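You operate a simulated robot arm through the tools that you are given. There is no shell and no other tool. Be economical: measure what you need, move in short steps, check, and stop when the job is done.

The job below is to be done with a simulated robot arm. You get a single attempt, and the scene is never put back.

JOB
Take the printer's stencil to the blue mat and wipe it clean.
Fine: undo both clamps and leave them free; use the green pad with cleaner and put it back; the other stencils stay in the rack, the latch as it is.

It is judged by the outcome, as a careful person would: the job done as asked, and still so three seconds after it is handed in. It fails if anything else is knocked over, pushed out of place, dropped, spilled or broken.

ROBOT AND FRAMES
A 6-joint arm with a two-finger parallel gripper, fixed in place. Base frame: the origin is at the foot of the arm, x ahead of it, y to its left, z up; the work surface is at about z = 0.824. Lengths are in m, angles in degrees, forces in N, time in s.
With the tool pointing down near the work surface it reaches from about 0.36 to 0.82 m from the base axis. Its first joint turns from -166.0 to 166.0 degrees. Payload 3.91 kg.
Tool frame: the origin (TCP) lies between the finger pads and is the grasp point; the fingertips stand 0.03 m ahead of it; z points along the fingers, y is the line along which they close. Largest opening 0.11 m; finger width 0.02, thickness 0.01; the body of the gripper, 0.048 by 0.112 m, starts 0.055 m behind the TCP.
Orientation is told as [roll, pitch, yaw] about the base's x, y, z axes, in that order, counted from this pose: with the fingers straight down and closing along the base's y, the tool's x points along the base's -x, its y along +y and its z along -z.

CONTROLS
- The arm moves only by the tool jog_arm. Its argument "deltas" is a list of rows, each an object of numbers (a shift or turn left out is 0, a gripper value left out holds the last): "tx", "ty", "tz": the shift along the tool's x, y, z in units of 150 mm (1.0 is 150 mm); "rx", "ry", "rz": the turn, a rotation vector about the tool's x, y, z in units of 60 degrees (1.0 is 60 degrees); "claw": the closure, from 0 (fully open) to 1 (shut). In form: [{"tx": .., "ty": .., "tz": .., "rx": .., "ry": .., "rz": .., "claw": ..}, ...]. A call has 1 to 8 rows; each row is the pose to reach, as a shift and turn from the pose commanded when the call began, along the tool's axes at that moment. A call with a number of a shift or a turn outside -1 to 1 is refused whole. A row lasts 0.2 s, in which the tool goes at most 0.05 m and 8.6 degrees; a call with a longer step from one row to the next is refused whole, and so is a gripper value outside its range. A pose out of reach is approached as far as the arm can. The call stops where the force on the tool passes 40 N (or 10 N more than at its start, if that is more) or the arm is blocked; 0.2 s more then pass. Each finger travels about 0.045 m/s and halts on what it meets, pressing with about 45 N; the grip force reading is that of the motor and also rises with nothing between the fingers. The clock runs only during rows and for 0.2 s after the last one: add rows that repeat a pose to give the fingers time. The reply holds the time, the measured pose of the TCP, the force on the tool along the base axes, the opening and the grip force, in the units named above and with some noise.
- Cameras (640 x 400 px; columns grow to the right, rows downward): "scene" is fixed at [0.3989, -0.65, 1.6596]; the picture's right is [0.79, -0.61, 0.00], its down [-0.51, -0.67, -0.55] and it looks along [0.33, 0.43, -0.84] (base axes); focal length 216 px, centre (320, 200). "wrist" rides on the gripper at [0.077, 0.007, -0.114] in the tool frame; the picture's right is [-0.09, 1.00, 0.00], its down [-0.80, -0.07, -0.59] and it looks along [-0.59, -0.05, 0.80] (tool axes); focal length 270 px, centre (320, 200). There is no depth. A picture from a camera that has moved, and an enlarged one, comes with that camera's place and axes in the base frame and with its lens.
- snapshot(camera): a new picture of that camera. The clock stands still meanwhile.
- lift_body(by): slides the trunk up (or, below 0, down) by that many m; the arm rides with it, the base frame stays. It gives what a move gives, with no picture.
- inspect(camera, box): a new picture of the part [left, top, right, bottom] of that camera's present view, enlarged. The clock stands still meanwhile.
- finish_job(): hands the job in; it is judged then, once.

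Go step by step. Nothing tells you positions but the pictures and the camera data: compare them with the known pose of the tool, close in by small moves and look again before you grip or let go. The budget is 120 turns and 64 pictures, counting those below and the enlarged ones. Unless the task says otherwise, let go and move clear before handing in, and close with one line.

The tools are called after "Call:" as name(argument=value, ...) on one line, values as JSON. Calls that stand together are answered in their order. jog_arm: Moves the arm, as the interface text tells. Its arguments: {"type":"object","properties":{"deltas":{"type":"array"}},"required":["deltas"]} The other tools are called the same way: lift_body (by) slides the trunk up or down; snapshot (camera) takes a picture; inspect (camera, box) takes an enlarged picture of a part of a camera's view; finish_job () hands the job in.

At the start:

```text
t: 0.0
tcp_pos: [0.5433, 0.0594, 1.2969]
tcp_rot: [0.1, 0.0, -0.1]
wrist_force: [0.2, 0.7, -0.1]
grip_width: 0.11
finger_force: 0.1
trunk travel left (down, up): [-0.575, 0.035]
```

scene: 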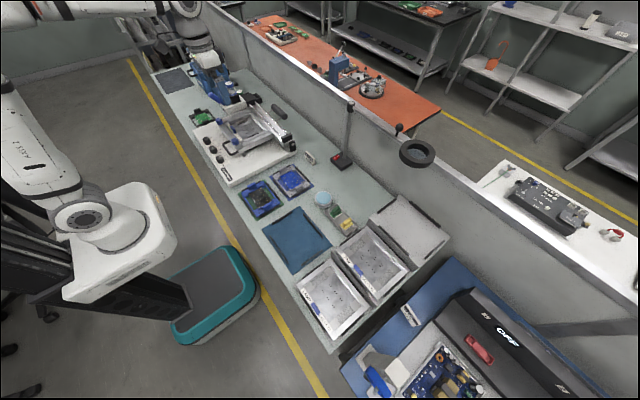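
wrist: 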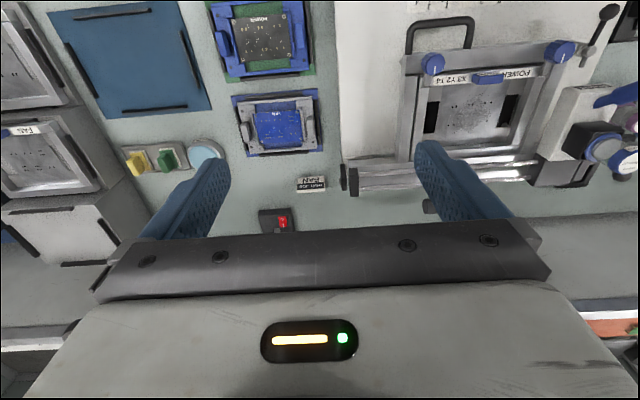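

I see a stencil printer (white base) with a framed stencil held by two blue knobs, a blue mat, yellow and green pads and a round bluish pot, and stencil racks. I'll look closer first.

Call:
inspect(camera="wrist", box=[320, 0, 640, 200])

Call:
inspect(camera="wrist", box=[0, 0, 320, 240])

Call:
inspect(camera="scene", box=[150, 40, 350, 200])

Call:
inspect(camera="scene", box=[240, 150, 440, 350])

```text
2.00 times, centred on (480, 100) of wrist
camera zoom: at [0.4673, 0.0672, 1.4119], right [0.09, 1.0, 0.0], down [0.8, -0.07, 0.59], along [0.59, -0.05, -0.8], focal length 541 px, centre (0, 400)
```

zoom: 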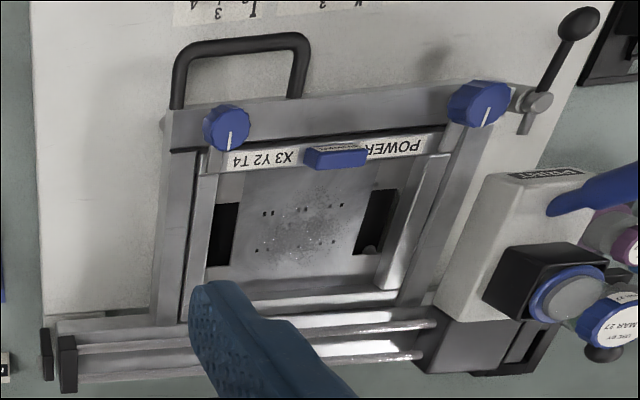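

```text
1.67 times, centred on (160, 120) of wrist
camera zoom: at [0.4673, 0.0672, 1.4119], right [0.09, 1.0, 0.0], down [0.8, -0.07, 0.59], along [0.59, -0.05, -0.8], focal length 450 px, centre (587, 333)
```

zoom: 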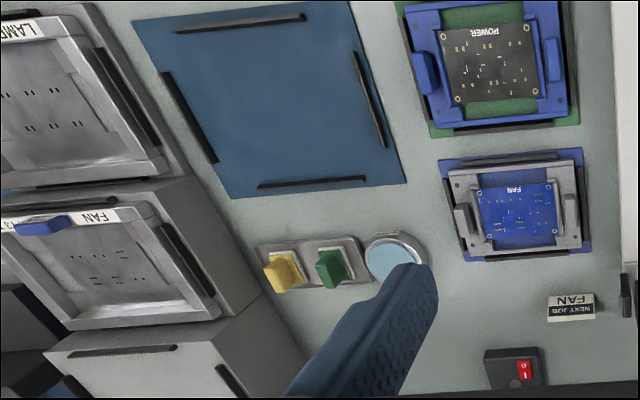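

```text
2.50 times, centred on (250, 120) of scene
camera zoom: at [0.3989, -0.65, 1.6596], right [0.79, -0.61, 0.0], down [-0.51, -0.67, -0.55], along [0.33, 0.43, -0.84], focal length 539 px, centre (495, 400)
```

zoom: 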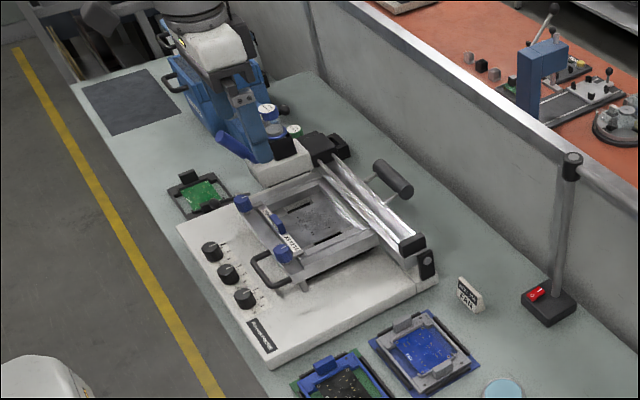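

```text
2.00 times, centred on (340, 250) of scene
camera zoom: at [0.3989, -0.65, 1.6596], right [0.79, -0.61, 0.0], down [-0.51, -0.67, -0.55], along [0.33, 0.43, -0.84], focal length 431 px, centre (280, 100)
```

zoom: 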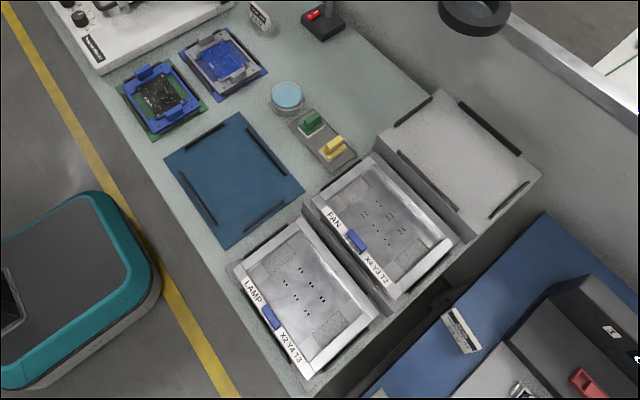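

I'll move over the printer to look at the clamps and the stencil up close. The stencil handle should be near (0.60, 0.345), with the knobs near (0.57, 0.25) and (0.57, 0.45).

Call:
jog_arm(deltas=[{"tx": 0.12, "ty": 0.2, "tz": 0.1}, {"tx": 0.24, "ty": 0.4, "tz": 0.2}, {"tx": 0.36, "ty": 0.6, "tz": 0.3}, {"tx": 0.48, "ty": 0.8, "tz": 0.4}, {"tx": 0.6, "ty": 1.0, "tz": 0.5}, {"tx": 0.6, "ty": 1.0, "tz": 0.5}])

Call:
jog_arm(deltas=[{"ty": 0.25, "tz": 0.1}, {"ty": 0.5, "tz": 0.2}, {"ty": 0.75, "tz": 0.3}, {"ty": 0.93, "tz": 0.4}, {"ty": 0.93, "tz": 0.4}])

Call:
snapshot(camera="wrist")

```text
t: 1.4
tcp_pos: [0.4534, 0.2082, 1.2229]
tcp_rot: [-0.1, -0.1, 0.0]
wrist_force: [-0.1, -0.2, -0.7]
grip_width: 0.1098
finger_force: 0.0
trunk travel left (down, up): [-0.575, 0.035]
```

```text
t: 2.6
tcp_pos: [0.4541, 0.3485, 1.1624]
tcp_rot: [0.0, 0.0, 0.0]
wrist_force: [-1.2, -0.4, 0.1]
grip_width: 0.1099
finger_force: 0.1
trunk travel left (down, up): [-0.575, 0.035]
```

```text
57 pictures are left
camera wrist: at [0.3771, 0.357, 1.2775], right [0.09, 1.0, 0.0], down [0.8, -0.07, 0.59], along [0.59, -0.05, -0.8], focal length 270 px, centre (320, 200)
```

wrist: 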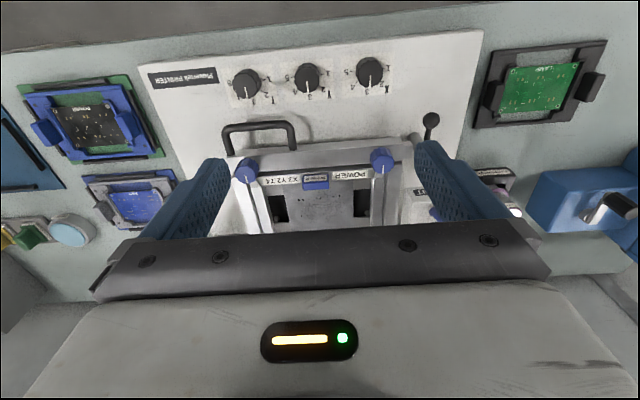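

Call:
inspect(camera="wrist", box=[210, 100, 450, 240])

Call:
inspect(camera="scene", box=[210, 80, 310, 160])

```text
2.67 times, centred on (330, 170) of wrist
camera zoom: at [0.3771, 0.357, 1.2775], right [0.09, 1.0, 0.0], down [0.8, -0.07, 0.59], along [0.59, -0.05, -0.8], focal length 721 px, centre (293, 280)
```

zoom: 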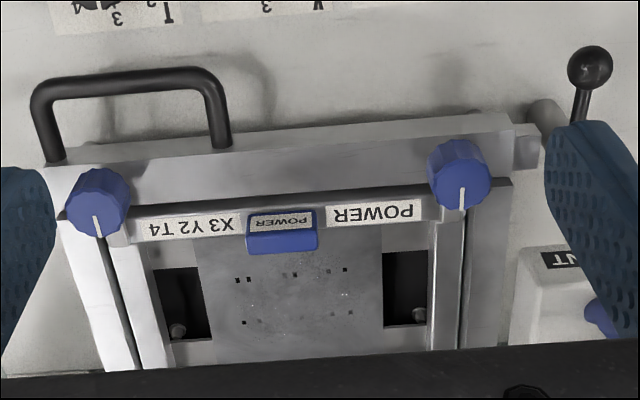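

```text
5.00 times, centred on (260, 120) of scene
camera zoom: at [0.3989, -0.65, 1.6596], right [0.79, -0.61, 0.0], down [-0.51, -0.67, -0.55], along [0.33, 0.43, -0.84], focal length 1078 px, centre (620, 600)
```

zoom: 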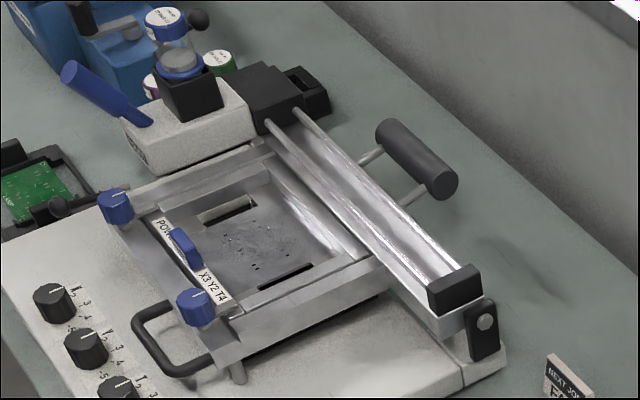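

Triangulating puts the knob tops at about (0.5625, 0.237, 0.948) and (0.563, 0.430, 0.945). Next I'll go above the nearer knob for a close look.

Call:
jog_arm(deltas=[{"tx": -0.18, "ty": -0.186, "tz": 0.1}, {"tx": -0.36, "ty": -0.372, "tz": 0.2}, {"tx": -0.54, "ty": -0.558, "tz": 0.3}, {"tx": -0.72, "ty": -0.743, "tz": 0.45}, {"tx": -0.72, "ty": -0.743, "tz": 0.67}, {"tx": -0.72, "ty": -0.743, "tz": 0.87}, {"tx": -0.72, "ty": -0.743, "tz": 0.87}])

Call:
snapshot(camera="wrist")

Call:
inspect(camera="scene", box=[210, 80, 310, 160])

```text
t: 4.2
tcp_pos: [0.5624, 0.2364, 1.0298]
tcp_rot: [0.0, 0.0, 0.0]
wrist_force: [0.2, 0.5, 0.4]
grip_width: 0.11
finger_force: 0.1
trunk travel left (down, up): [-0.575, 0.035]
```

```text
54 pictures are left
camera wrist: at [0.4853, 0.2449, 1.1461], right [0.09, 1.0, 0.0], down [0.8, -0.07, 0.59], along [0.59, -0.05, -0.8], focal length 270 px, centre (320, 200)
```

wrist: 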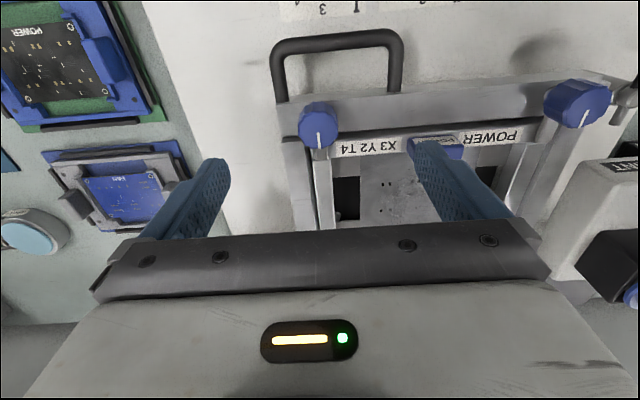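

```text
5.00 times, centred on (260, 120) of scene
camera zoom: at [0.3989, -0.65, 1.6596], right [0.79, -0.61, 0.0], down [-0.51, -0.67, -0.55], along [0.33, 0.43, -0.84], focal length 1078 px, centre (620, 600)
```

zoom: 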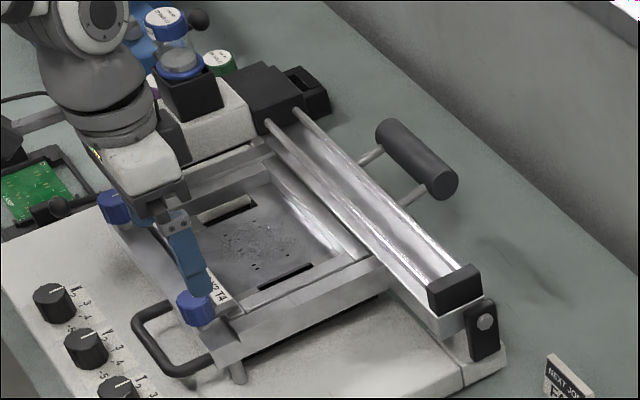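

Call:
inspect(camera="wrist", box=[260, 60, 420, 220])

Call:
inspect(camera="wrist", box=[480, 60, 640, 220])

```text
2.50 times, centred on (340, 140) of wrist
camera zoom: at [0.4853, 0.2449, 1.1461], right [0.09, 1.0, 0.0], down [0.8, -0.07, 0.59], along [0.59, -0.05, -0.8], focal length 676 px, centre (270, 350)
```

zoom: 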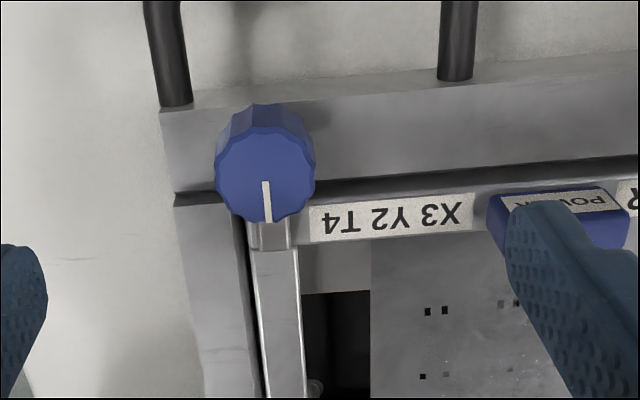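

```text
2.50 times, centred on (560, 140) of wrist
camera zoom: at [0.4853, 0.2449, 1.1461], right [0.09, 1.0, 0.0], down [0.8, -0.07, 0.59], along [0.59, -0.05, -0.8], focal length 676 px, centre (-280, 350)
```

zoom: 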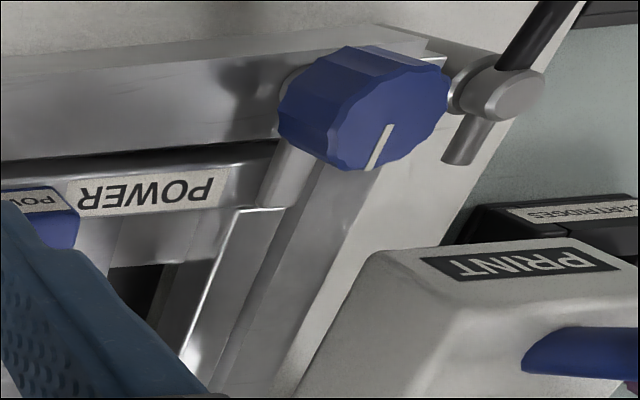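

The knob is about 31 mm across, top at z≈0.947, with its tab pointing over the stencil. I'll lower onto it with the fingers just above the frame, and grip.

Call:
jog_arm(deltas=[{"tx": -0.007, "ty": 0.003, "tz": 0.2}, {"tx": -0.007, "ty": 0.003, "tz": 0.35}, {"tx": -0.007, "ty": 0.003, "tz": 0.47}, {"tx": -0.007, "ty": 0.003, "tz": 0.47}])

Call:
snapshot(camera="wrist")

```text
t: 5.2
tcp_pos: [0.5632, 0.2382, 0.9594]
tcp_rot: [0.0, 0.0, -0.1]
wrist_force: [-0.1, -0.4, -0.8]
grip_width: 0.1099
finger_force: 0.0
trunk travel left (down, up): [-0.575, 0.035]
```

```text
50 pictures are left
camera wrist: at [0.4861, 0.2457, 1.0751], right [0.09, 1.0, 0.0], down [0.8, -0.07, 0.59], along [0.59, -0.05, -0.8], focal length 270 px, centre (320, 200)
```

wrist: 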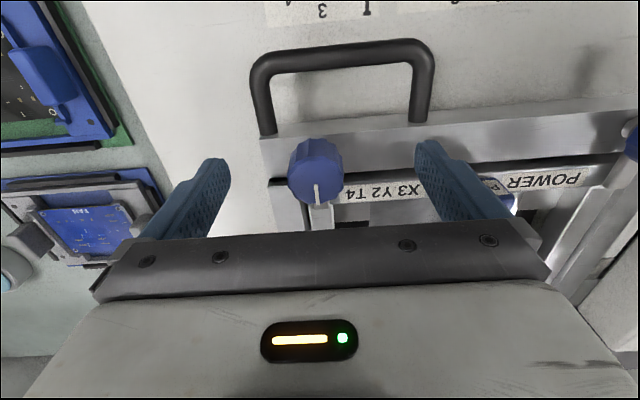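

Call:
jog_arm(deltas=[{"tx": 0.012, "claw": 1}, {"tx": 0.012, "claw": 1}, {"tx": 0.012, "claw": 1}, {"tx": 0.012, "claw": 1}, {"tx": 0.012, "claw": 1}, {"tx": 0.012, "claw": 1}])

Call:
snapshot(camera="wrist")

```text
t: 6.6
tcp_pos: [0.5598, 0.2366, 0.9612]
tcp_rot: [0.0, 0.2, 0.0]
wrist_force: [1.7, -15.9, -0.3]
grip_width: 0.0299
finger_force: 45.4
trunk travel left (down, up): [-0.575, 0.035]
```

```text
49 pictures are left
camera wrist: at [0.4845, 0.2434, 1.0756], right [0.09, 1.0, 0.0], down [0.8, -0.07, 0.59], along [0.59, -0.05, -0.8], focal length 270 px, centre (320, 200)
```

wrist: 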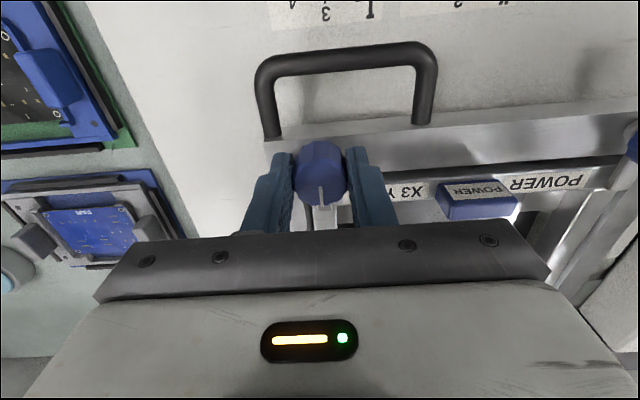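

Call:
jog_arm(deltas=[{"ty": -0.01, "rz": -0.14}, {"ty": -0.01, "rz": -0.28}, {"ty": -0.01, "rz": -0.42}, {"ty": -0.01, "rz": -0.56}, {"ty": -0.01, "rz": -0.56}])

Call:
snapshot(camera="wrist")

```text
t: 7.8
tcp_pos: [0.5621, 0.2342, 0.9611]
tcp_rot: [0.1, 0.0, 33.7]
wrist_force: [2.4, -14.9, -4.6]
grip_width: 0.0295
finger_force: 44.7
trunk travel left (down, up): [-0.575, 0.035]
```

```text
48 pictures are left
camera wrist: at [0.4942, 0.199, 1.0759], right [-0.48, 0.88, 0.0], down [0.71, 0.38, 0.59], along [0.52, 0.29, -0.8], focal length 270 px, centre (320, 200)
```

wrist: 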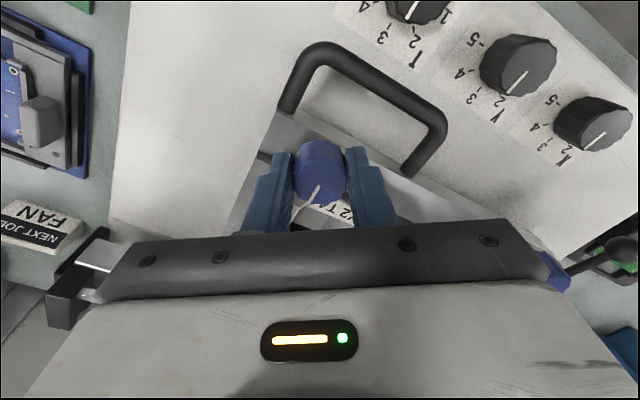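

The knob didn't follow counterclockwise: its mark still points along +x, so it's against a stop. I'll turn it the other way.

Call:
jog_arm(deltas=[{"rz": 0.14}, {"rz": 0.28}, {"rz": 0.42}, {"rz": 0.56}, {"rz": 0.7}, {"rz": 0.84}, {"rz": 0.98}, {"rz": 0.98}])

Call:
snapshot(camera="wrist")

```text
t: 9.6
tcp_pos: [0.5613, 0.2356, 0.9616]
tcp_rot: [0.1, 0.0, -25.4]
wrist_force: [2.4, -7.0, -2.8]
grip_width: 0.0297
finger_force: 44.4
trunk travel left (down, up): [-0.575, 0.035]
```

```text
47 pictures are left
camera wrist: at [0.4952, 0.2759, 1.076], right [0.5, 0.86, 0.0], down [0.69, -0.41, 0.59], along [0.51, -0.3, -0.8], focal length 270 px, centre (320, 200)
```

wrist: 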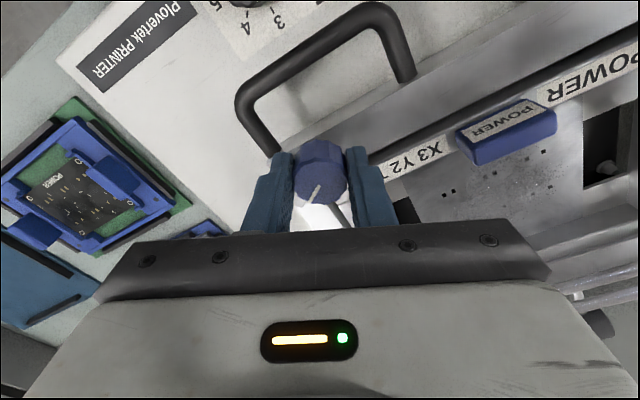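

It turns clockwise now (about 59°). I'll continue past 90°.

Call:
jog_arm(deltas=[{"rz": 0.14}, {"rz": 0.28}, {"rz": 0.42}, {"rz": 0.56}, {"rz": 0.56}])

Call:
snapshot(camera="wrist")

```text
t: 10.8
tcp_pos: [0.5622, 0.2359, 0.9614]
tcp_rot: [0.0, 0.0, -58.8]
wrist_force: [4.4, -3.1, 2.4]
grip_width: 0.0295
finger_force: 45.0
trunk travel left (down, up): [-0.575, 0.035]
```

```text
46 pictures are left
camera wrist: at [0.5281, 0.3066, 1.0759], right [0.9, 0.44, 0.0], down [0.35, -0.72, 0.59], along [0.26, -0.53, -0.8], focal length 270 px, centre (320, 200)
```

wrist: 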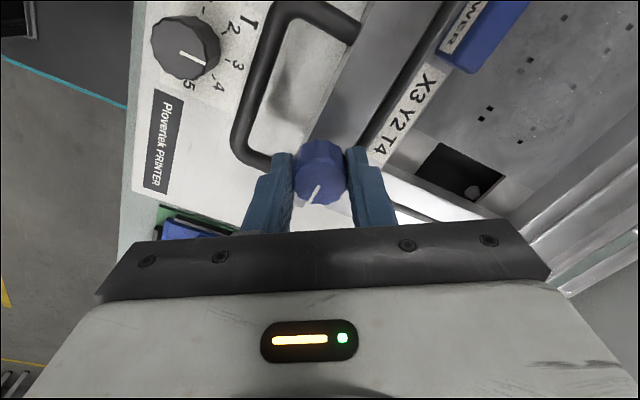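

Call:
jog_arm(deltas=[{"rz": 0.13}, {"rz": 0.22}, {"rz": 0.22}])

Call:
jog_arm(deltas=[{"claw": 0.45}, {"claw": 0.45}, {"claw": 0.45}, {"claw": 0.45}])

Call:
jog_arm(deltas=[{"tz": -0.2}, {"tz": -0.45}, {"tz": -0.45}])

Call:
snapshot(camera="wrist")

```text
t: 11.6
tcp_pos: [0.5617, 0.2367, 0.9605]
tcp_rot: [0.1, 0.0, -72.0]
wrist_force: [6.5, 9.5, 3.5]
grip_width: 0.029
finger_force: 44.6
trunk travel left (down, up): [-0.575, 0.035]
```

```text
t: 12.6
tcp_pos: [0.5619, 0.2371, 0.9614]
tcp_rot: [-0.1, 0.1, -71.9]
wrist_force: [-1.1, 0.0, 0.6]
grip_width: 0.0604
finger_force: 0.1
trunk travel left (down, up): [-0.575, 0.035]
```

```text
t: 13.4
tcp_pos: [0.5616, 0.2369, 1.0282]
tcp_rot: [-0.1, -0.1, -71.9]
wrist_force: [0.7, -0.3, -0.2]
grip_width: 0.0605
finger_force: 0.1
trunk travel left (down, up): [-0.575, 0.035]
```

```text
45 pictures are left
camera wrist: at [0.5439, 0.3138, 1.1429], right [0.97, 0.23, 0.0], down [0.18, -0.78, 0.59], along [0.13, -0.58, -0.8], focal length 270 px, centre (320, 200)
```

wrist: 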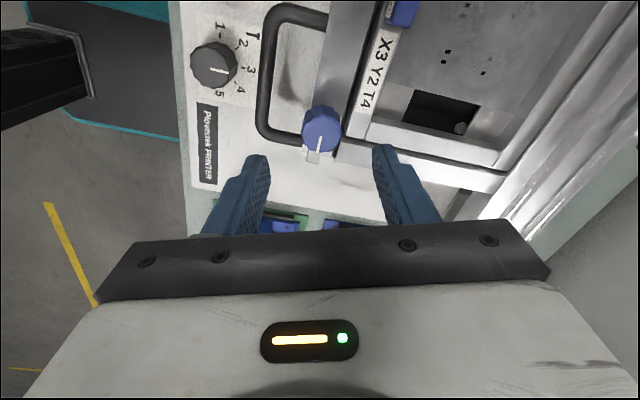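

The first clamp's tab now points outward off the frame, clear of the stencil. Next is the second knob at about (0.563, 0.430).

Call:
jog_arm(deltas=[{"tx": 0.3, "ty": 0.1}, {"tx": 0.609, "ty": 0.204}, {"tx": 0.91, "ty": 0.305}, {"tx": 0.98, "ty": 0.328}, {"tx": 0.98, "ty": 0.328}])

Call:
jog_arm(deltas=[{"tx": 0.237, "ty": 0.08}, {"tx": 0.237, "ty": 0.08}])

Call:
snapshot(camera="wrist")

```text
t: 14.6
tcp_pos: [0.5626, 0.3915, 1.0286]
tcp_rot: [0.0, 0.0, -72.1]
wrist_force: [0.3, 0.1, -0.1]
grip_width: 0.0604
finger_force: 0.0
trunk travel left (down, up): [-0.575, 0.035]
```

```text
t: 15.2
tcp_pos: [0.5619, 0.4283, 1.0287]
tcp_rot: [0.0, 0.1, -72.0]
wrist_force: [-0.9, -0.5, -0.1]
grip_width: 0.0604
finger_force: 0.0
trunk travel left (down, up): [-0.575, 0.035]
```

```text
44 pictures are left
camera wrist: at [0.5458, 0.5053, 1.1439], right [0.97, 0.22, 0.0], down [0.18, -0.78, 0.59], along [0.13, -0.58, -0.8], focal length 270 px, centre (320, 200)
```

wrist: 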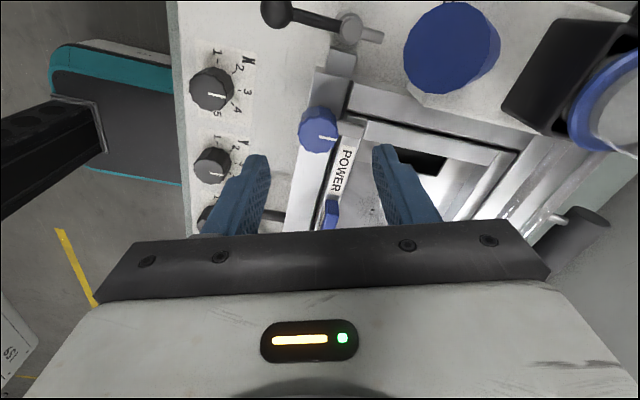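

Call:
jog_arm(deltas=[{"tz": 0.15}, {"tz": 0.3}, {"tz": 0.455}, {"tz": 0.455}])

Call:
jog_arm(deltas=[{"claw": 1}, {"claw": 1}, {"claw": 1}, {"claw": 1}])

Call:
jog_arm(deltas=[{"rz": -0.14}, {"rz": -0.28}, {"rz": -0.42}, {"rz": -0.56}, {"rz": -0.56}])

Call:
snapshot(camera="wrist")

```text
t: 16.2
tcp_pos: [0.5636, 0.4284, 0.9615]
tcp_rot: [0.1, 0.0, -72.0]
wrist_force: [-1.0, 0.2, 6.3]
grip_width: 0.0606
finger_force: 0.1
trunk travel left (down, up): [-0.575, 0.035]
```

```text
t: 17.2
tcp_pos: [0.5616, 0.4277, 0.9617]
tcp_rot: [0.0, -0.1, -72.0]
wrist_force: [-7.1, -3.6, 10.8]
grip_width: 0.0291
finger_force: 45.0
trunk travel left (down, up): [-0.575, 0.035]
```

```text
t: 18.4
tcp_pos: [0.5608, 0.4276, 0.9613]
tcp_rot: [0.1, 0.0, -38.2]
wrist_force: [-16.2, -11.9, 9.6]
grip_width: 0.029
finger_force: 44.7
trunk travel left (down, up): [-0.575, 0.035]
```

```text
43 pictures are left
camera wrist: at [0.5043, 0.4812, 1.0766], right [0.69, 0.73, 0.0], down [0.58, -0.55, 0.59], along [0.43, -0.41, -0.8], focal length 270 px, centre (320, 200)
```

wrist: 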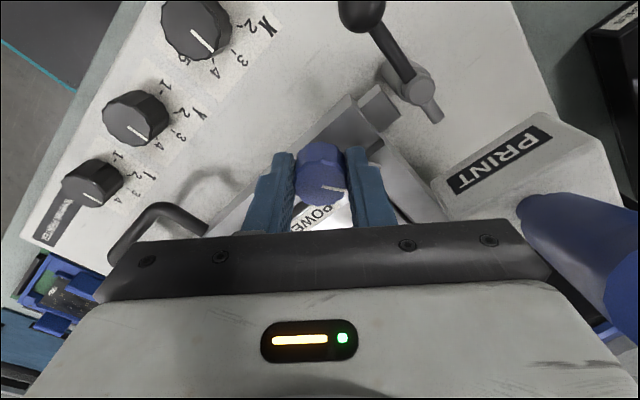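

The second knob follows counterclockwise. I'll carry on past 90°.

Call:
jog_arm(deltas=[{"rz": -0.14}, {"rz": -0.28}, {"rz": -0.42}, {"rz": -0.56}, {"rz": -0.7}, {"rz": -0.84}, {"rz": -0.98}, {"rz": -0.98}])

Call:
jog_arm(deltas=[{"rz": -0.1}, {"rz": -0.1}])

Call:
jog_arm(deltas=[{"claw": 0.45}, {"claw": 0.45}, {"claw": 0.45}, {"claw": 0.45}])

Call:
jog_arm(deltas=[{"tz": -0.2}, {"tz": -0.45}, {"tz": -0.45}])

Call:
snapshot(camera="wrist")

```text
t: 20.2
tcp_pos: [0.561, 0.4247, 0.9626]
tcp_rot: [-0.1, 0.1, 20.6]
wrist_force: [-20.5, -31.6, 1.1]
grip_width: 0.0291
finger_force: 44.8
trunk travel left (down, up): [-0.575, 0.035]
```

```text
t: 20.8
tcp_pos: [0.5614, 0.4255, 0.962]
tcp_rot: [0.1, 0.1, 26.5]
wrist_force: [-12.0, -30.2, 2.5]
grip_width: 0.0293
finger_force: 44.7
trunk travel left (down, up): [-0.575, 0.035]
```

```text
t: 21.8
tcp_pos: [0.563, 0.4294, 0.9606]
tcp_rot: [0.1, -0.3, 26.4]
wrist_force: [2.4, 3.5, 10.1]
grip_width: 0.0615
finger_force: 1.2
trunk travel left (down, up): [-0.575, 0.035]
```

```text
t: 22.6
tcp_pos: [0.564, 0.4291, 1.0299]
tcp_rot: [-0.1, 0.0, 26.6]
wrist_force: [-0.8, -0.3, 0.7]
grip_width: 0.0606
finger_force: 0.1
trunk travel left (down, up): [-0.575, 0.035]
```

```text
42 pictures are left
camera wrist: at [0.4909, 0.402, 1.1434], right [-0.36, 0.93, 0.0], down [0.75, 0.29, 0.59], along [0.55, 0.22, -0.8], focal length 270 px, centre (320, 200)
```

wrist: 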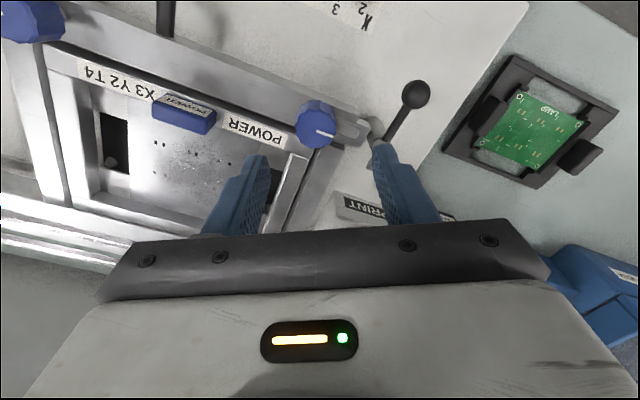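

Both clamps now point outward and are free. Next I'll look closely at the stencil's blue tab.

Call:
jog_arm(deltas=[{"tx": 0.08, "ty": -0.15, "rz": 0.11}, {"tx": 0.16, "ty": -0.3, "rz": 0.22, "claw": 0}, {"tx": 0.24, "ty": -0.45, "rz": 0.33, "claw": 0}, {"tx": 0.24, "ty": -0.55, "rz": 0.443, "claw": 0}, {"tx": 0.24, "ty": -0.55, "rz": 0.443, "claw": 0}])

Call:
snapshot(camera="wrist")

```text
t: 23.8
tcp_pos: [0.5686, 0.3382, 1.0272]
tcp_rot: [0.1, 0.0, -0.2]
wrist_force: [0.3, 0.5, -0.1]
grip_width: 0.11
finger_force: 0.2
trunk travel left (down, up): [-0.575, 0.035]
```

```text
41 pictures are left
camera wrist: at [0.4908, 0.3472, 1.1424], right [0.09, 1.0, 0.0], down [0.8, -0.07, 0.59], along [0.59, -0.05, -0.8], focal length 270 px, centre (320, 200)
```

wrist: 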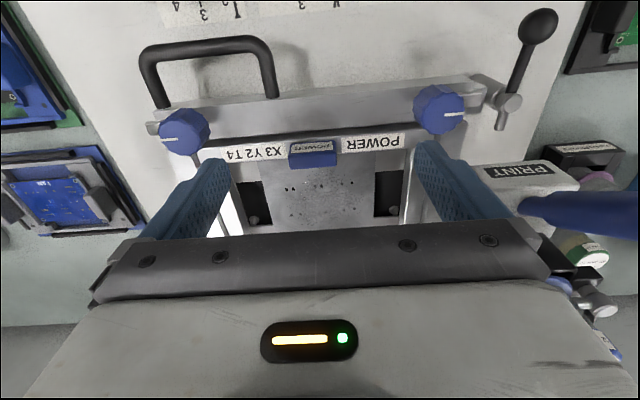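

Call:
inspect(camera="wrist", box=[230, 90, 430, 235])

Call:
inspect(camera="scene", box=[220, 95, 300, 155])

```text
2.76 times, centred on (330, 162) of wrist
camera zoom: at [0.4908, 0.3472, 1.1424], right [0.09, 1.0, 0.0], down [0.8, -0.07, 0.59], along [0.59, -0.05, -0.8], focal length 746 px, centre (292, 303)
```

zoom: 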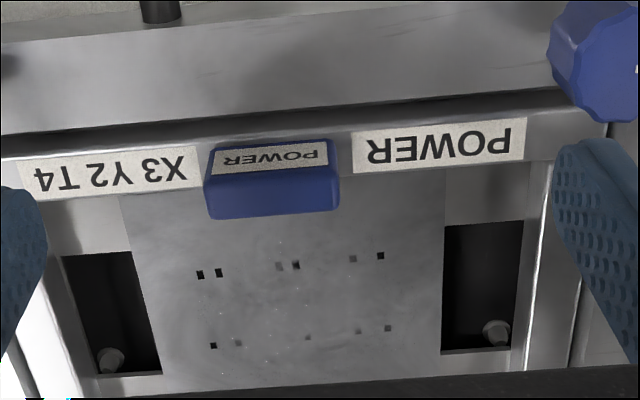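

```text
6.67 times, centred on (260, 125) of scene
camera zoom: at [0.3989, -0.65, 1.6596], right [0.79, -0.61, 0.0], down [-0.51, -0.67, -0.55], along [0.33, 0.43, -0.84], focal length 1438 px, centre (720, 700)
```

zoom: 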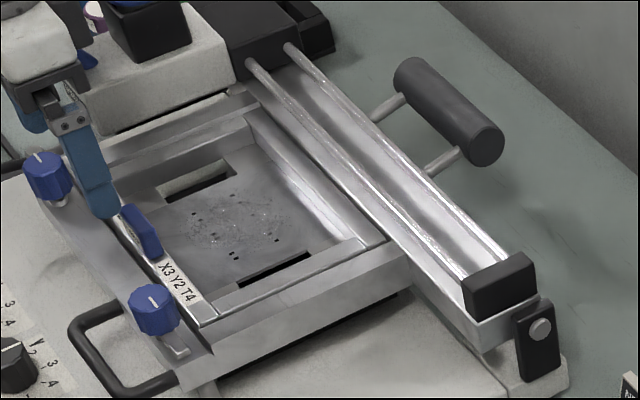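

The tab is about 37 mm (y) by 14 mm (x), top at z≈0.942, centred near (0.596, 0.332). I'll turn the gripper to −90° so the fingers close across its thickness.

Call:
jog_arm(deltas=[{"tx": -0.1, "ty": -0.04, "rz": 0.14, "claw": 0.4}, {"tx": -0.183, "ty": -0.04, "rz": 0.28, "claw": 0.4}, {"tx": -0.183, "ty": -0.04, "rz": 0.42, "claw": 0.4}, {"tx": -0.183, "ty": -0.04, "rz": 0.56, "claw": 0.4}, {"tx": -0.183, "ty": -0.04, "rz": 0.7, "claw": 0.4}, {"tx": -0.183, "ty": -0.04, "rz": 0.84, "claw": 0.4}, {"tx": -0.183, "ty": -0.04, "rz": 0.98, "claw": 0.4}])

Call:
jog_arm(deltas=[{"rz": 0.13}, {"rz": 0.26}, {"rz": 0.39}, {"rz": 0.517}, {"rz": 0.517}])

Call:
snapshot(camera="wrist")

```text
t: 25.4
tcp_pos: [0.5948, 0.3329, 1.0278]
tcp_rot: [0.0, 0.0, -59.0]
wrist_force: [-0.1, 0.1, -0.1]
grip_width: 0.066
finger_force: 0.2
trunk travel left (down, up): [-0.575, 0.035]
```

```text
t: 26.6
tcp_pos: [0.5956, 0.3333, 1.0276]
tcp_rot: [0.0, 0.0, -90.0]
wrist_force: [0.2, -0.5, -0.5]
grip_width: 0.0659
finger_force: 0.1
trunk travel left (down, up): [-0.575, 0.035]
```

```text
38 pictures are left
camera wrist: at [0.6021, 0.4109, 1.1426], right [1.0, -0.09, 0.0], down [-0.07, -0.8, 0.59], along [-0.05, -0.59, -0.8], focal length 270 px, centre (320, 200)
```

wrist: 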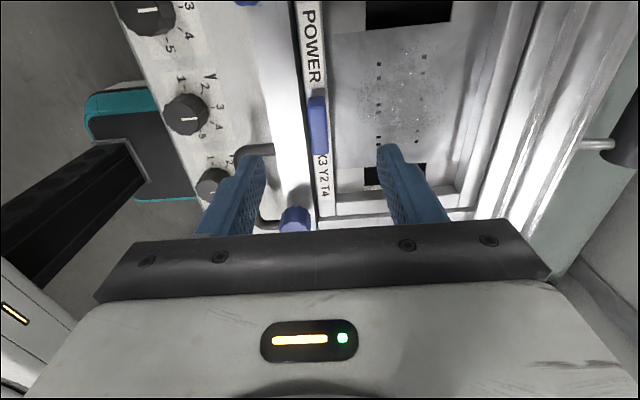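

Call:
jog_arm(deltas=[{"ty": -0.007, "tz": 0.15}, {"ty": -0.007, "tz": 0.3}, {"ty": -0.007, "tz": 0.47}, {"ty": -0.007, "tz": 0.47}])

Call:
inspect(camera="wrist", box=[220, 80, 440, 240])

```text
t: 27.6
tcp_pos: [0.5932, 0.3322, 0.9575]
tcp_rot: [0.0, 0.0, -90.0]
wrist_force: [-0.2, 0.3, -0.3]
grip_width: 0.0659
finger_force: 0.0
trunk travel left (down, up): [-0.575, 0.035]
```

```text
2.50 times, centred on (330, 160) of wrist
camera zoom: at [0.6002, 0.4109, 1.0721], right [1.0, -0.09, 0.0], down [-0.07, -0.8, 0.59], along [-0.05, -0.59, -0.8], focal length 676 px, centre (295, 300)
```

zoom: 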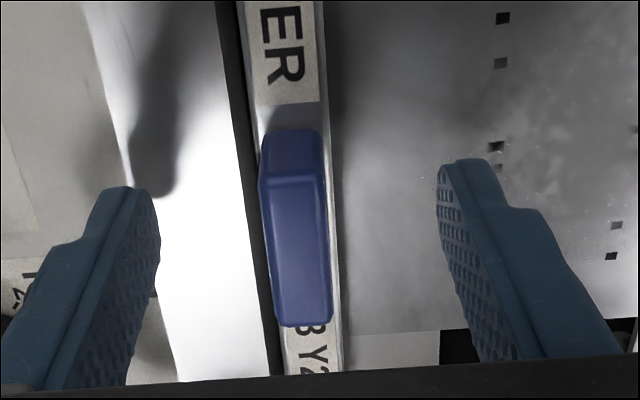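

Call:
jog_arm(deltas=[{"tz": 0.02}, {"tz": 0.04}, {"tz": 0.04}])

Call:
jog_arm(deltas=[{"claw": 1}, {"claw": 1}, {"claw": 1}, {"claw": 1}, {"claw": 1}])

Call:
inspect(camera="wrist", box=[220, 80, 440, 240])

```text
t: 28.4
tcp_pos: [0.5936, 0.3334, 0.9504]
tcp_rot: [0.0, 0.0, -90.1]
wrist_force: [0.5, -0.3, 0.4]
grip_width: 0.0662
finger_force: 0.1
trunk travel left (down, up): [-0.575, 0.035]
```

```text
t: 29.6
tcp_pos: [0.5938, 0.3333, 0.9515]
tcp_rot: [0.0, -0.1, -90.1]
wrist_force: [-0.6, -0.5, 0.1]
grip_width: 0.0172
finger_force: 45.0
trunk travel left (down, up): [-0.575, 0.035]
```

```text
2.50 times, centred on (330, 160) of wrist
camera zoom: at [0.6006, 0.4109, 1.0662], right [1.0, -0.09, 0.0], down [-0.07, -0.8, 0.59], along [-0.05, -0.59, -0.8], focal length 676 px, centre (295, 300)
```

zoom: 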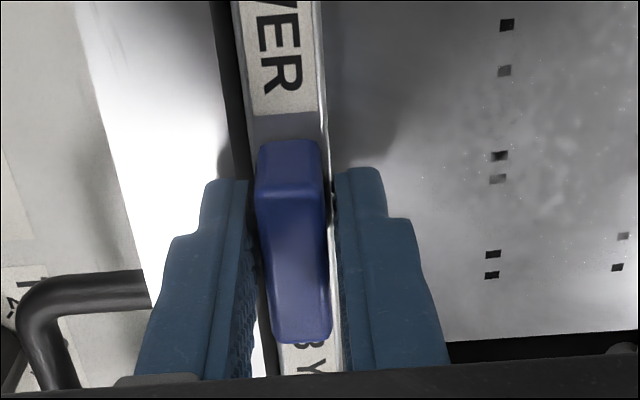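

Call:
jog_arm(deltas=[{"tz": -0.03}, {"tz": -0.06}, {"tz": -0.1}, {"tz": -0.15}, {"tz": -0.2}, {"tz": -0.2}])

Call:
snapshot(camera="wrist")

Call:
inspect(camera="scene", box=[210, 80, 310, 160])

```text
t: 31.0
tcp_pos: [0.593, 0.3322, 0.9814]
tcp_rot: [0.0, -0.1, -90.0]
wrist_force: [0.1, -0.8, -2.5]
grip_width: 0.0172
finger_force: 45.1
trunk travel left (down, up): [-0.575, 0.035]
```

```text
35 pictures are left
camera wrist: at [0.6011, 0.411, 1.0962], right [1.0, -0.09, 0.0], down [-0.07, -0.8, 0.59], along [-0.05, -0.59, -0.8], focal length 270 px, centre (320, 200)
```

wrist: 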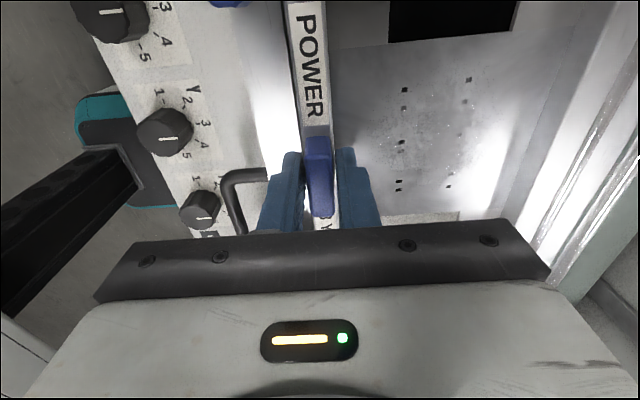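

```text
5.00 times, centred on (260, 120) of scene
camera zoom: at [0.3989, -0.65, 1.6596], right [0.79, -0.61, 0.0], down [-0.51, -0.67, -0.55], along [0.33, 0.43, -0.84], focal length 1078 px, centre (620, 600)
```

zoom: 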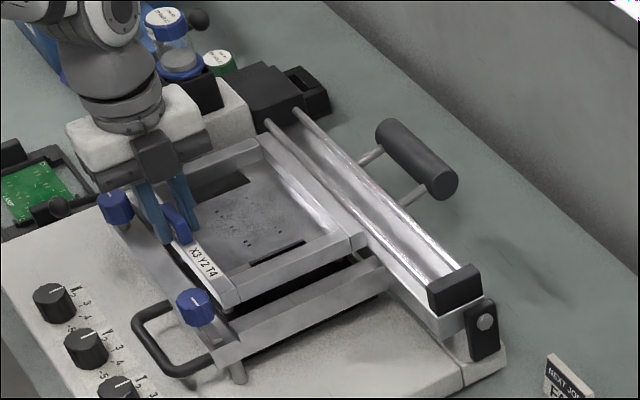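

The stencil came out level and light, about 2.5 N. Now I'll lift it well clear, then carry it back and across to the mat, whose guide bars centre at about (0.539, −0.306).

Call:
jog_arm(deltas=[{"tz": -0.15}, {"tz": -0.35}, {"tz": -0.55}, {"tz": -0.75}, {"tz": -0.8}, {"tz": -0.8}])

Call:
jog_arm(deltas=[{"ty": -0.12}, {"ty": -0.3}, {"ty": -0.48}, {"ty": -0.66}, {"ty": -0.78}, {"ty": -0.84}, {"ty": -0.84}])

Call:
jog_arm(deltas=[{"tx": -0.1}, {"tx": -0.25}, {"tx": -0.45}, {"tx": -0.65}, {"tx": -0.8}, {"tx": -0.92}, {"tx": -1.0}, {"tx": -1.0}])

Call:
snapshot(camera="scene")

```text
t: 32.4
tcp_pos: [0.5945, 0.3315, 1.1015]
tcp_rot: [0.0, 0.0, -89.9]
wrist_force: [0.7, -0.1, -2.6]
grip_width: 0.0175
finger_force: 44.7
trunk travel left (down, up): [-0.575, 0.035]
```

```text
t: 34.0
tcp_pos: [0.4683, 0.3334, 1.101]
tcp_rot: [-0.1, 0.1, -90.0]
wrist_force: [0.1, -1.0, -2.0]
grip_width: 0.0172
finger_force: 44.6
trunk travel left (down, up): [-0.575, 0.035]
```

```text
t: 35.8
tcp_pos: [0.4684, 0.182, 1.1014]
tcp_rot: [0.0, 0.0, -89.9]
wrist_force: [-0.4, -0.4, -2.3]
grip_width: 0.0174
finger_force: 44.9
trunk travel left (down, up): [-0.575, 0.035]
```

```text
33 pictures are left
```

scene: 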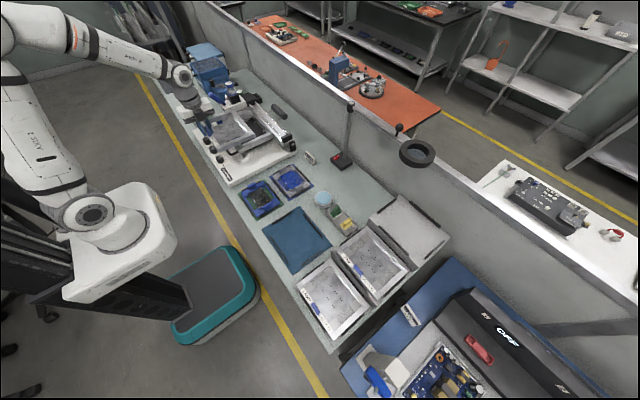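

Call:
jog_arm(deltas=[{"tx": -0.1}, {"tx": -0.25}, {"tx": -0.45}, {"tx": -0.65}, {"tx": -0.8}, {"tx": -0.92}, {"tx": -1.0}, {"tx": -1.0}])

Call:
jog_arm(deltas=[{"tx": -0.1}, {"tx": -0.25}, {"tx": -0.45}, {"tx": -0.65}, {"tx": -0.8}, {"tx": -0.92}, {"tx": -1.0}, {"tx": -1.0}])

Call:
jog_arm(deltas=[{"tx": -0.1}, {"tx": -0.25}, {"tx": -0.45}, {"tx": -0.65}, {"tx": -0.8}, {"tx": -0.92}, {"tx": -1.0}, {"tx": -1.0}])

Call:
snapshot(camera="wrist")

Call:
inspect(camera="scene", box=[230, 150, 390, 290])

```text
t: 37.6
tcp_pos: [0.4672, 0.0319, 1.101]
tcp_rot: [0.1, -0.1, -89.9]
wrist_force: [0.5, -0.7, -2.3]
grip_width: 0.0174
finger_force: 45.0
trunk travel left (down, up): [-0.575, 0.035]
```

```text
t: 39.4
tcp_pos: [0.4678, -0.1174, 1.1012]
tcp_rot: [-0.1, 0.0, -90.0]
wrist_force: [0.6, 0.0, -2.0]
grip_width: 0.0173
finger_force: 44.5
trunk travel left (down, up): [-0.575, 0.035]
```

```text
t: 41.2
tcp_pos: [0.4685, -0.2672, 1.1011]
tcp_rot: [-0.1, 0.0, -89.9]
wrist_force: [0.1, 0.6, -2.6]
grip_width: 0.0176
finger_force: 44.9
trunk travel left (down, up): [-0.575, 0.035]
```

```text
32 pictures are left
camera wrist: at [0.476, -0.1892, 1.2162], right [1.0, -0.09, 0.0], down [-0.07, -0.8, 0.59], along [-0.05, -0.59, -0.8], focal length 270 px, centre (320, 200)
```

wrist: 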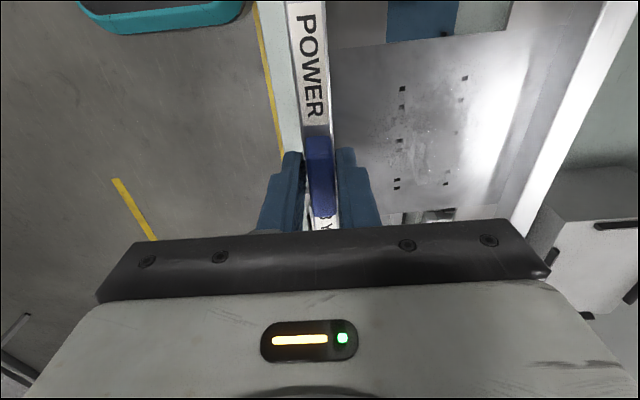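

```text
2.86 times, centred on (310, 220) of scene
camera zoom: at [0.3989, -0.65, 1.6596], right [0.79, -0.61, 0.0], down [-0.51, -0.67, -0.55], along [0.33, 0.43, -0.84], focal length 616 px, centre (349, 143)
```

zoom: 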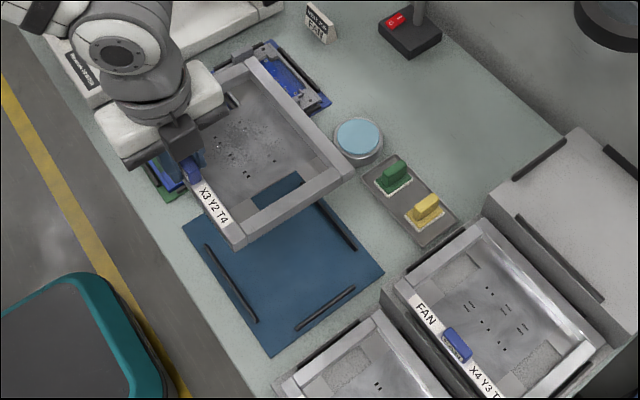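

The stencil is about 0.159 × 0.21 m, and its centre sits +0.071 in x from the tool. I'll align y to the mat centre and lower it partway.

Call:
jog_arm(deltas=[{"tx": -0.1}, {"tx": -0.2}, {"tx": -0.27}, {"tx": -0.27, "tz": 0.2}, {"tx": -0.27, "tz": 0.45}, {"tx": -0.27, "tz": 0.7}, {"tx": -0.27, "tz": 0.9}, {"tx": -0.27, "tz": 0.9}])

Call:
jog_arm(deltas=[{"tz": 0.15}, {"tz": 0.28}, {"tz": 0.33}, {"tz": 0.33}])

Call:
inspect(camera="scene", box=[230, 180, 390, 290])

Call:
snapshot(camera="wrist")

```text
t: 43.0
tcp_pos: [0.4667, -0.3074, 0.9657]
tcp_rot: [0.0, 0.1, -90.0]
wrist_force: [-0.7, 0.2, -2.0]
grip_width: 0.0172
finger_force: 44.5
trunk travel left (down, up): [-0.575, 0.035]
```

```text
t: 44.0
tcp_pos: [0.4694, -0.3086, 0.9172]
tcp_rot: [0.0, 0.0, -90.0]
wrist_force: [0.1, 0.8, -2.3]
grip_width: 0.0176
finger_force: 45.3
trunk travel left (down, up): [-0.575, 0.035]
```

```text
3.64 times, centred on (310, 235) of scene
camera zoom: at [0.3989, -0.65, 1.6596], right [0.79, -0.61, 0.0], down [-0.51, -0.67, -0.55], along [0.33, 0.43, -0.84], focal length 784 px, centre (356, 73)
```

zoom: 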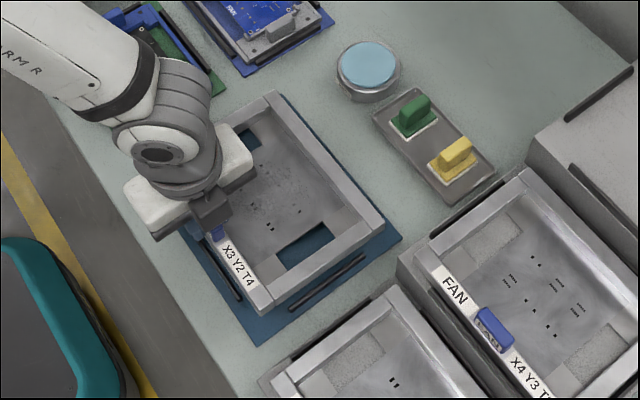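

```text
29 pictures are left
camera wrist: at [0.4754, -0.2301, 1.0315], right [1.0, -0.09, 0.0], down [-0.07, -0.8, 0.59], along [-0.05, -0.59, -0.8], focal length 270 px, centre (320, 200)
```

wrist: 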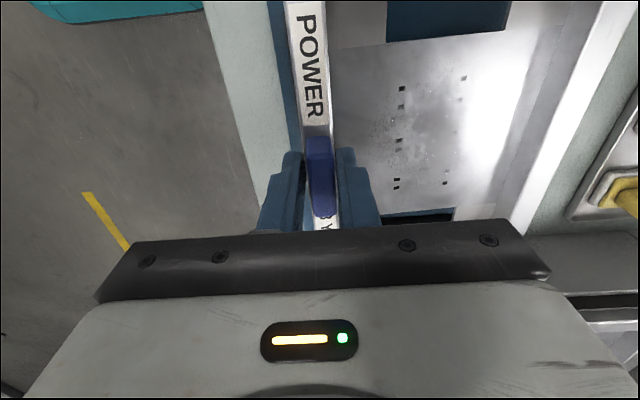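

The edges look close to the guide bars, so I'll lower a little more and check with a stronger zoom.

Call:
jog_arm(deltas=[{"tz": 0.08}, {"tz": 0.15}, {"tz": 0.15}])

Call:
inspect(camera="scene", box=[270, 200, 350, 280])

```text
t: 44.8
tcp_pos: [0.4676, -0.3082, 0.8936]
tcp_rot: [-0.1, -0.1, -90.0]
wrist_force: [-0.2, -0.3, -1.5]
grip_width: 0.0173
finger_force: 44.9
trunk travel left (down, up): [-0.575, 0.035]
```

```text
5.00 times, centred on (310, 240) of scene
camera zoom: at [0.3989, -0.65, 1.6596], right [0.79, -0.61, 0.0], down [-0.51, -0.67, -0.55], along [0.33, 0.43, -0.84], focal length 1078 px, centre (370, 0)
```

zoom: 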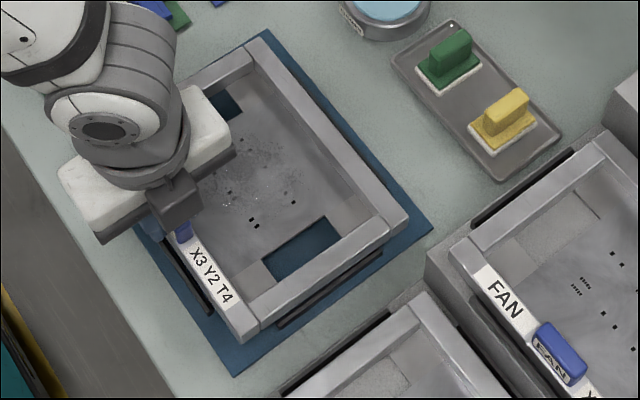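

Call:
inspect(camera="scene", box=[276, 200, 316, 225])

Call:
inspect(camera="scene", box=[288, 240, 336, 270])

```text
16.00 times, centred on (296, 212) of scene
camera zoom: at [0.3989, -0.65, 1.6596], right [0.79, -0.61, 0.0], down [-0.51, -0.67, -0.55], along [0.33, 0.43, -0.84], focal length 3451 px, centre (704, 0)
```

zoom: 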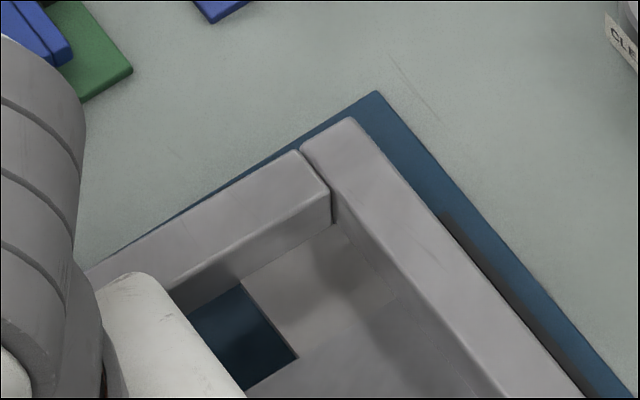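

```text
13.33 times, centred on (312, 255) of scene
camera zoom: at [0.3989, -0.65, 1.6596], right [0.79, -0.61, 0.0], down [-0.51, -0.67, -0.55], along [0.33, 0.43, -0.84], focal length 2876 px, centre (427, -533)
```

zoom: 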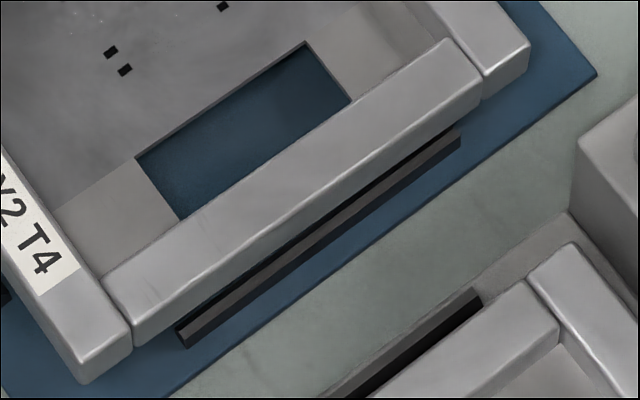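

Call:
jog_arm(deltas=[{"tx": 0.027}, {"tx": 0.027, "tz": 0.03}, {"tx": 0.027, "tz": 0.03}])

Call:
inspect(camera="scene", box=[288, 240, 336, 270])

```text
t: 45.6
tcp_pos: [0.4686, -0.3038, 0.8892]
tcp_rot: [0.0, 0.1, -90.0]
wrist_force: [-0.8, -0.3, -2.5]
grip_width: 0.0175
finger_force: 45.1
trunk travel left (down, up): [-0.575, 0.035]
```

```text
13.33 times, centred on (312, 255) of scene
camera zoom: at [0.3989, -0.65, 1.6596], right [0.79, -0.61, 0.0], down [-0.51, -0.67, -0.55], along [0.33, 0.43, -0.84], focal length 2876 px, centre (427, -533)
```

zoom: 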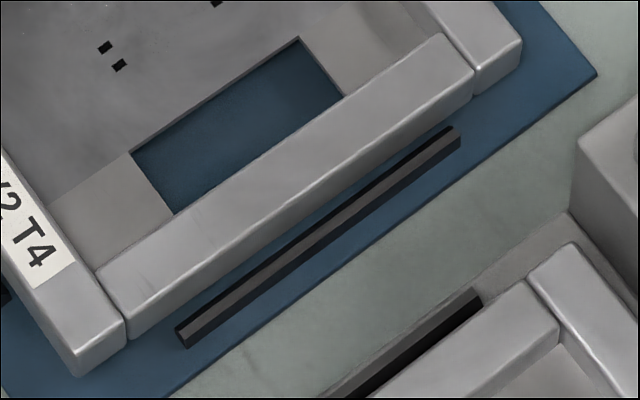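

Call:
jog_arm(deltas=[{"tx": 0.012}, {"tx": 0.012, "tz": 0.02}, {"tx": 0.012, "tz": 0.04}, {"tx": 0.012, "tz": 0.04}])

Call:
jog_arm(deltas=[{"tz": 0.015}, {"tz": 0.03}, {"tz": 0.03}])

Call:
inspect(camera="scene", box=[270, 210, 340, 270])

```text
t: 46.6
tcp_pos: [0.4682, -0.3029, 0.8833]
tcp_rot: [0.0, -0.2, -90.0]
wrist_force: [-0.1, -0.4, -2.3]
grip_width: 0.0173
finger_force: 45.5
trunk travel left (down, up): [-0.575, 0.035]
```

```text
t: 47.4
tcp_pos: [0.4687, -0.3026, 0.8793]
tcp_rot: [0.0, 0.0, -90.0]
wrist_force: [-0.6, -0.9, -1.1]
grip_width: 0.0174
finger_force: 45.5
trunk travel left (down, up): [-0.575, 0.035]
```

```text
6.67 times, centred on (305, 240) of scene
camera zoom: at [0.3989, -0.65, 1.6596], right [0.79, -0.61, 0.0], down [-0.51, -0.67, -0.55], along [0.33, 0.43, -0.84], focal length 1438 px, centre (420, -67)
```

zoom: 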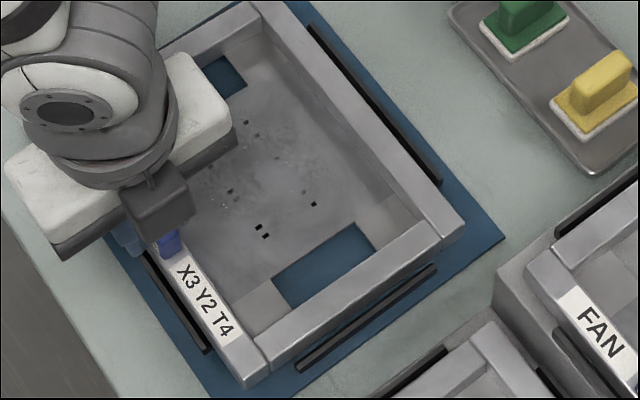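

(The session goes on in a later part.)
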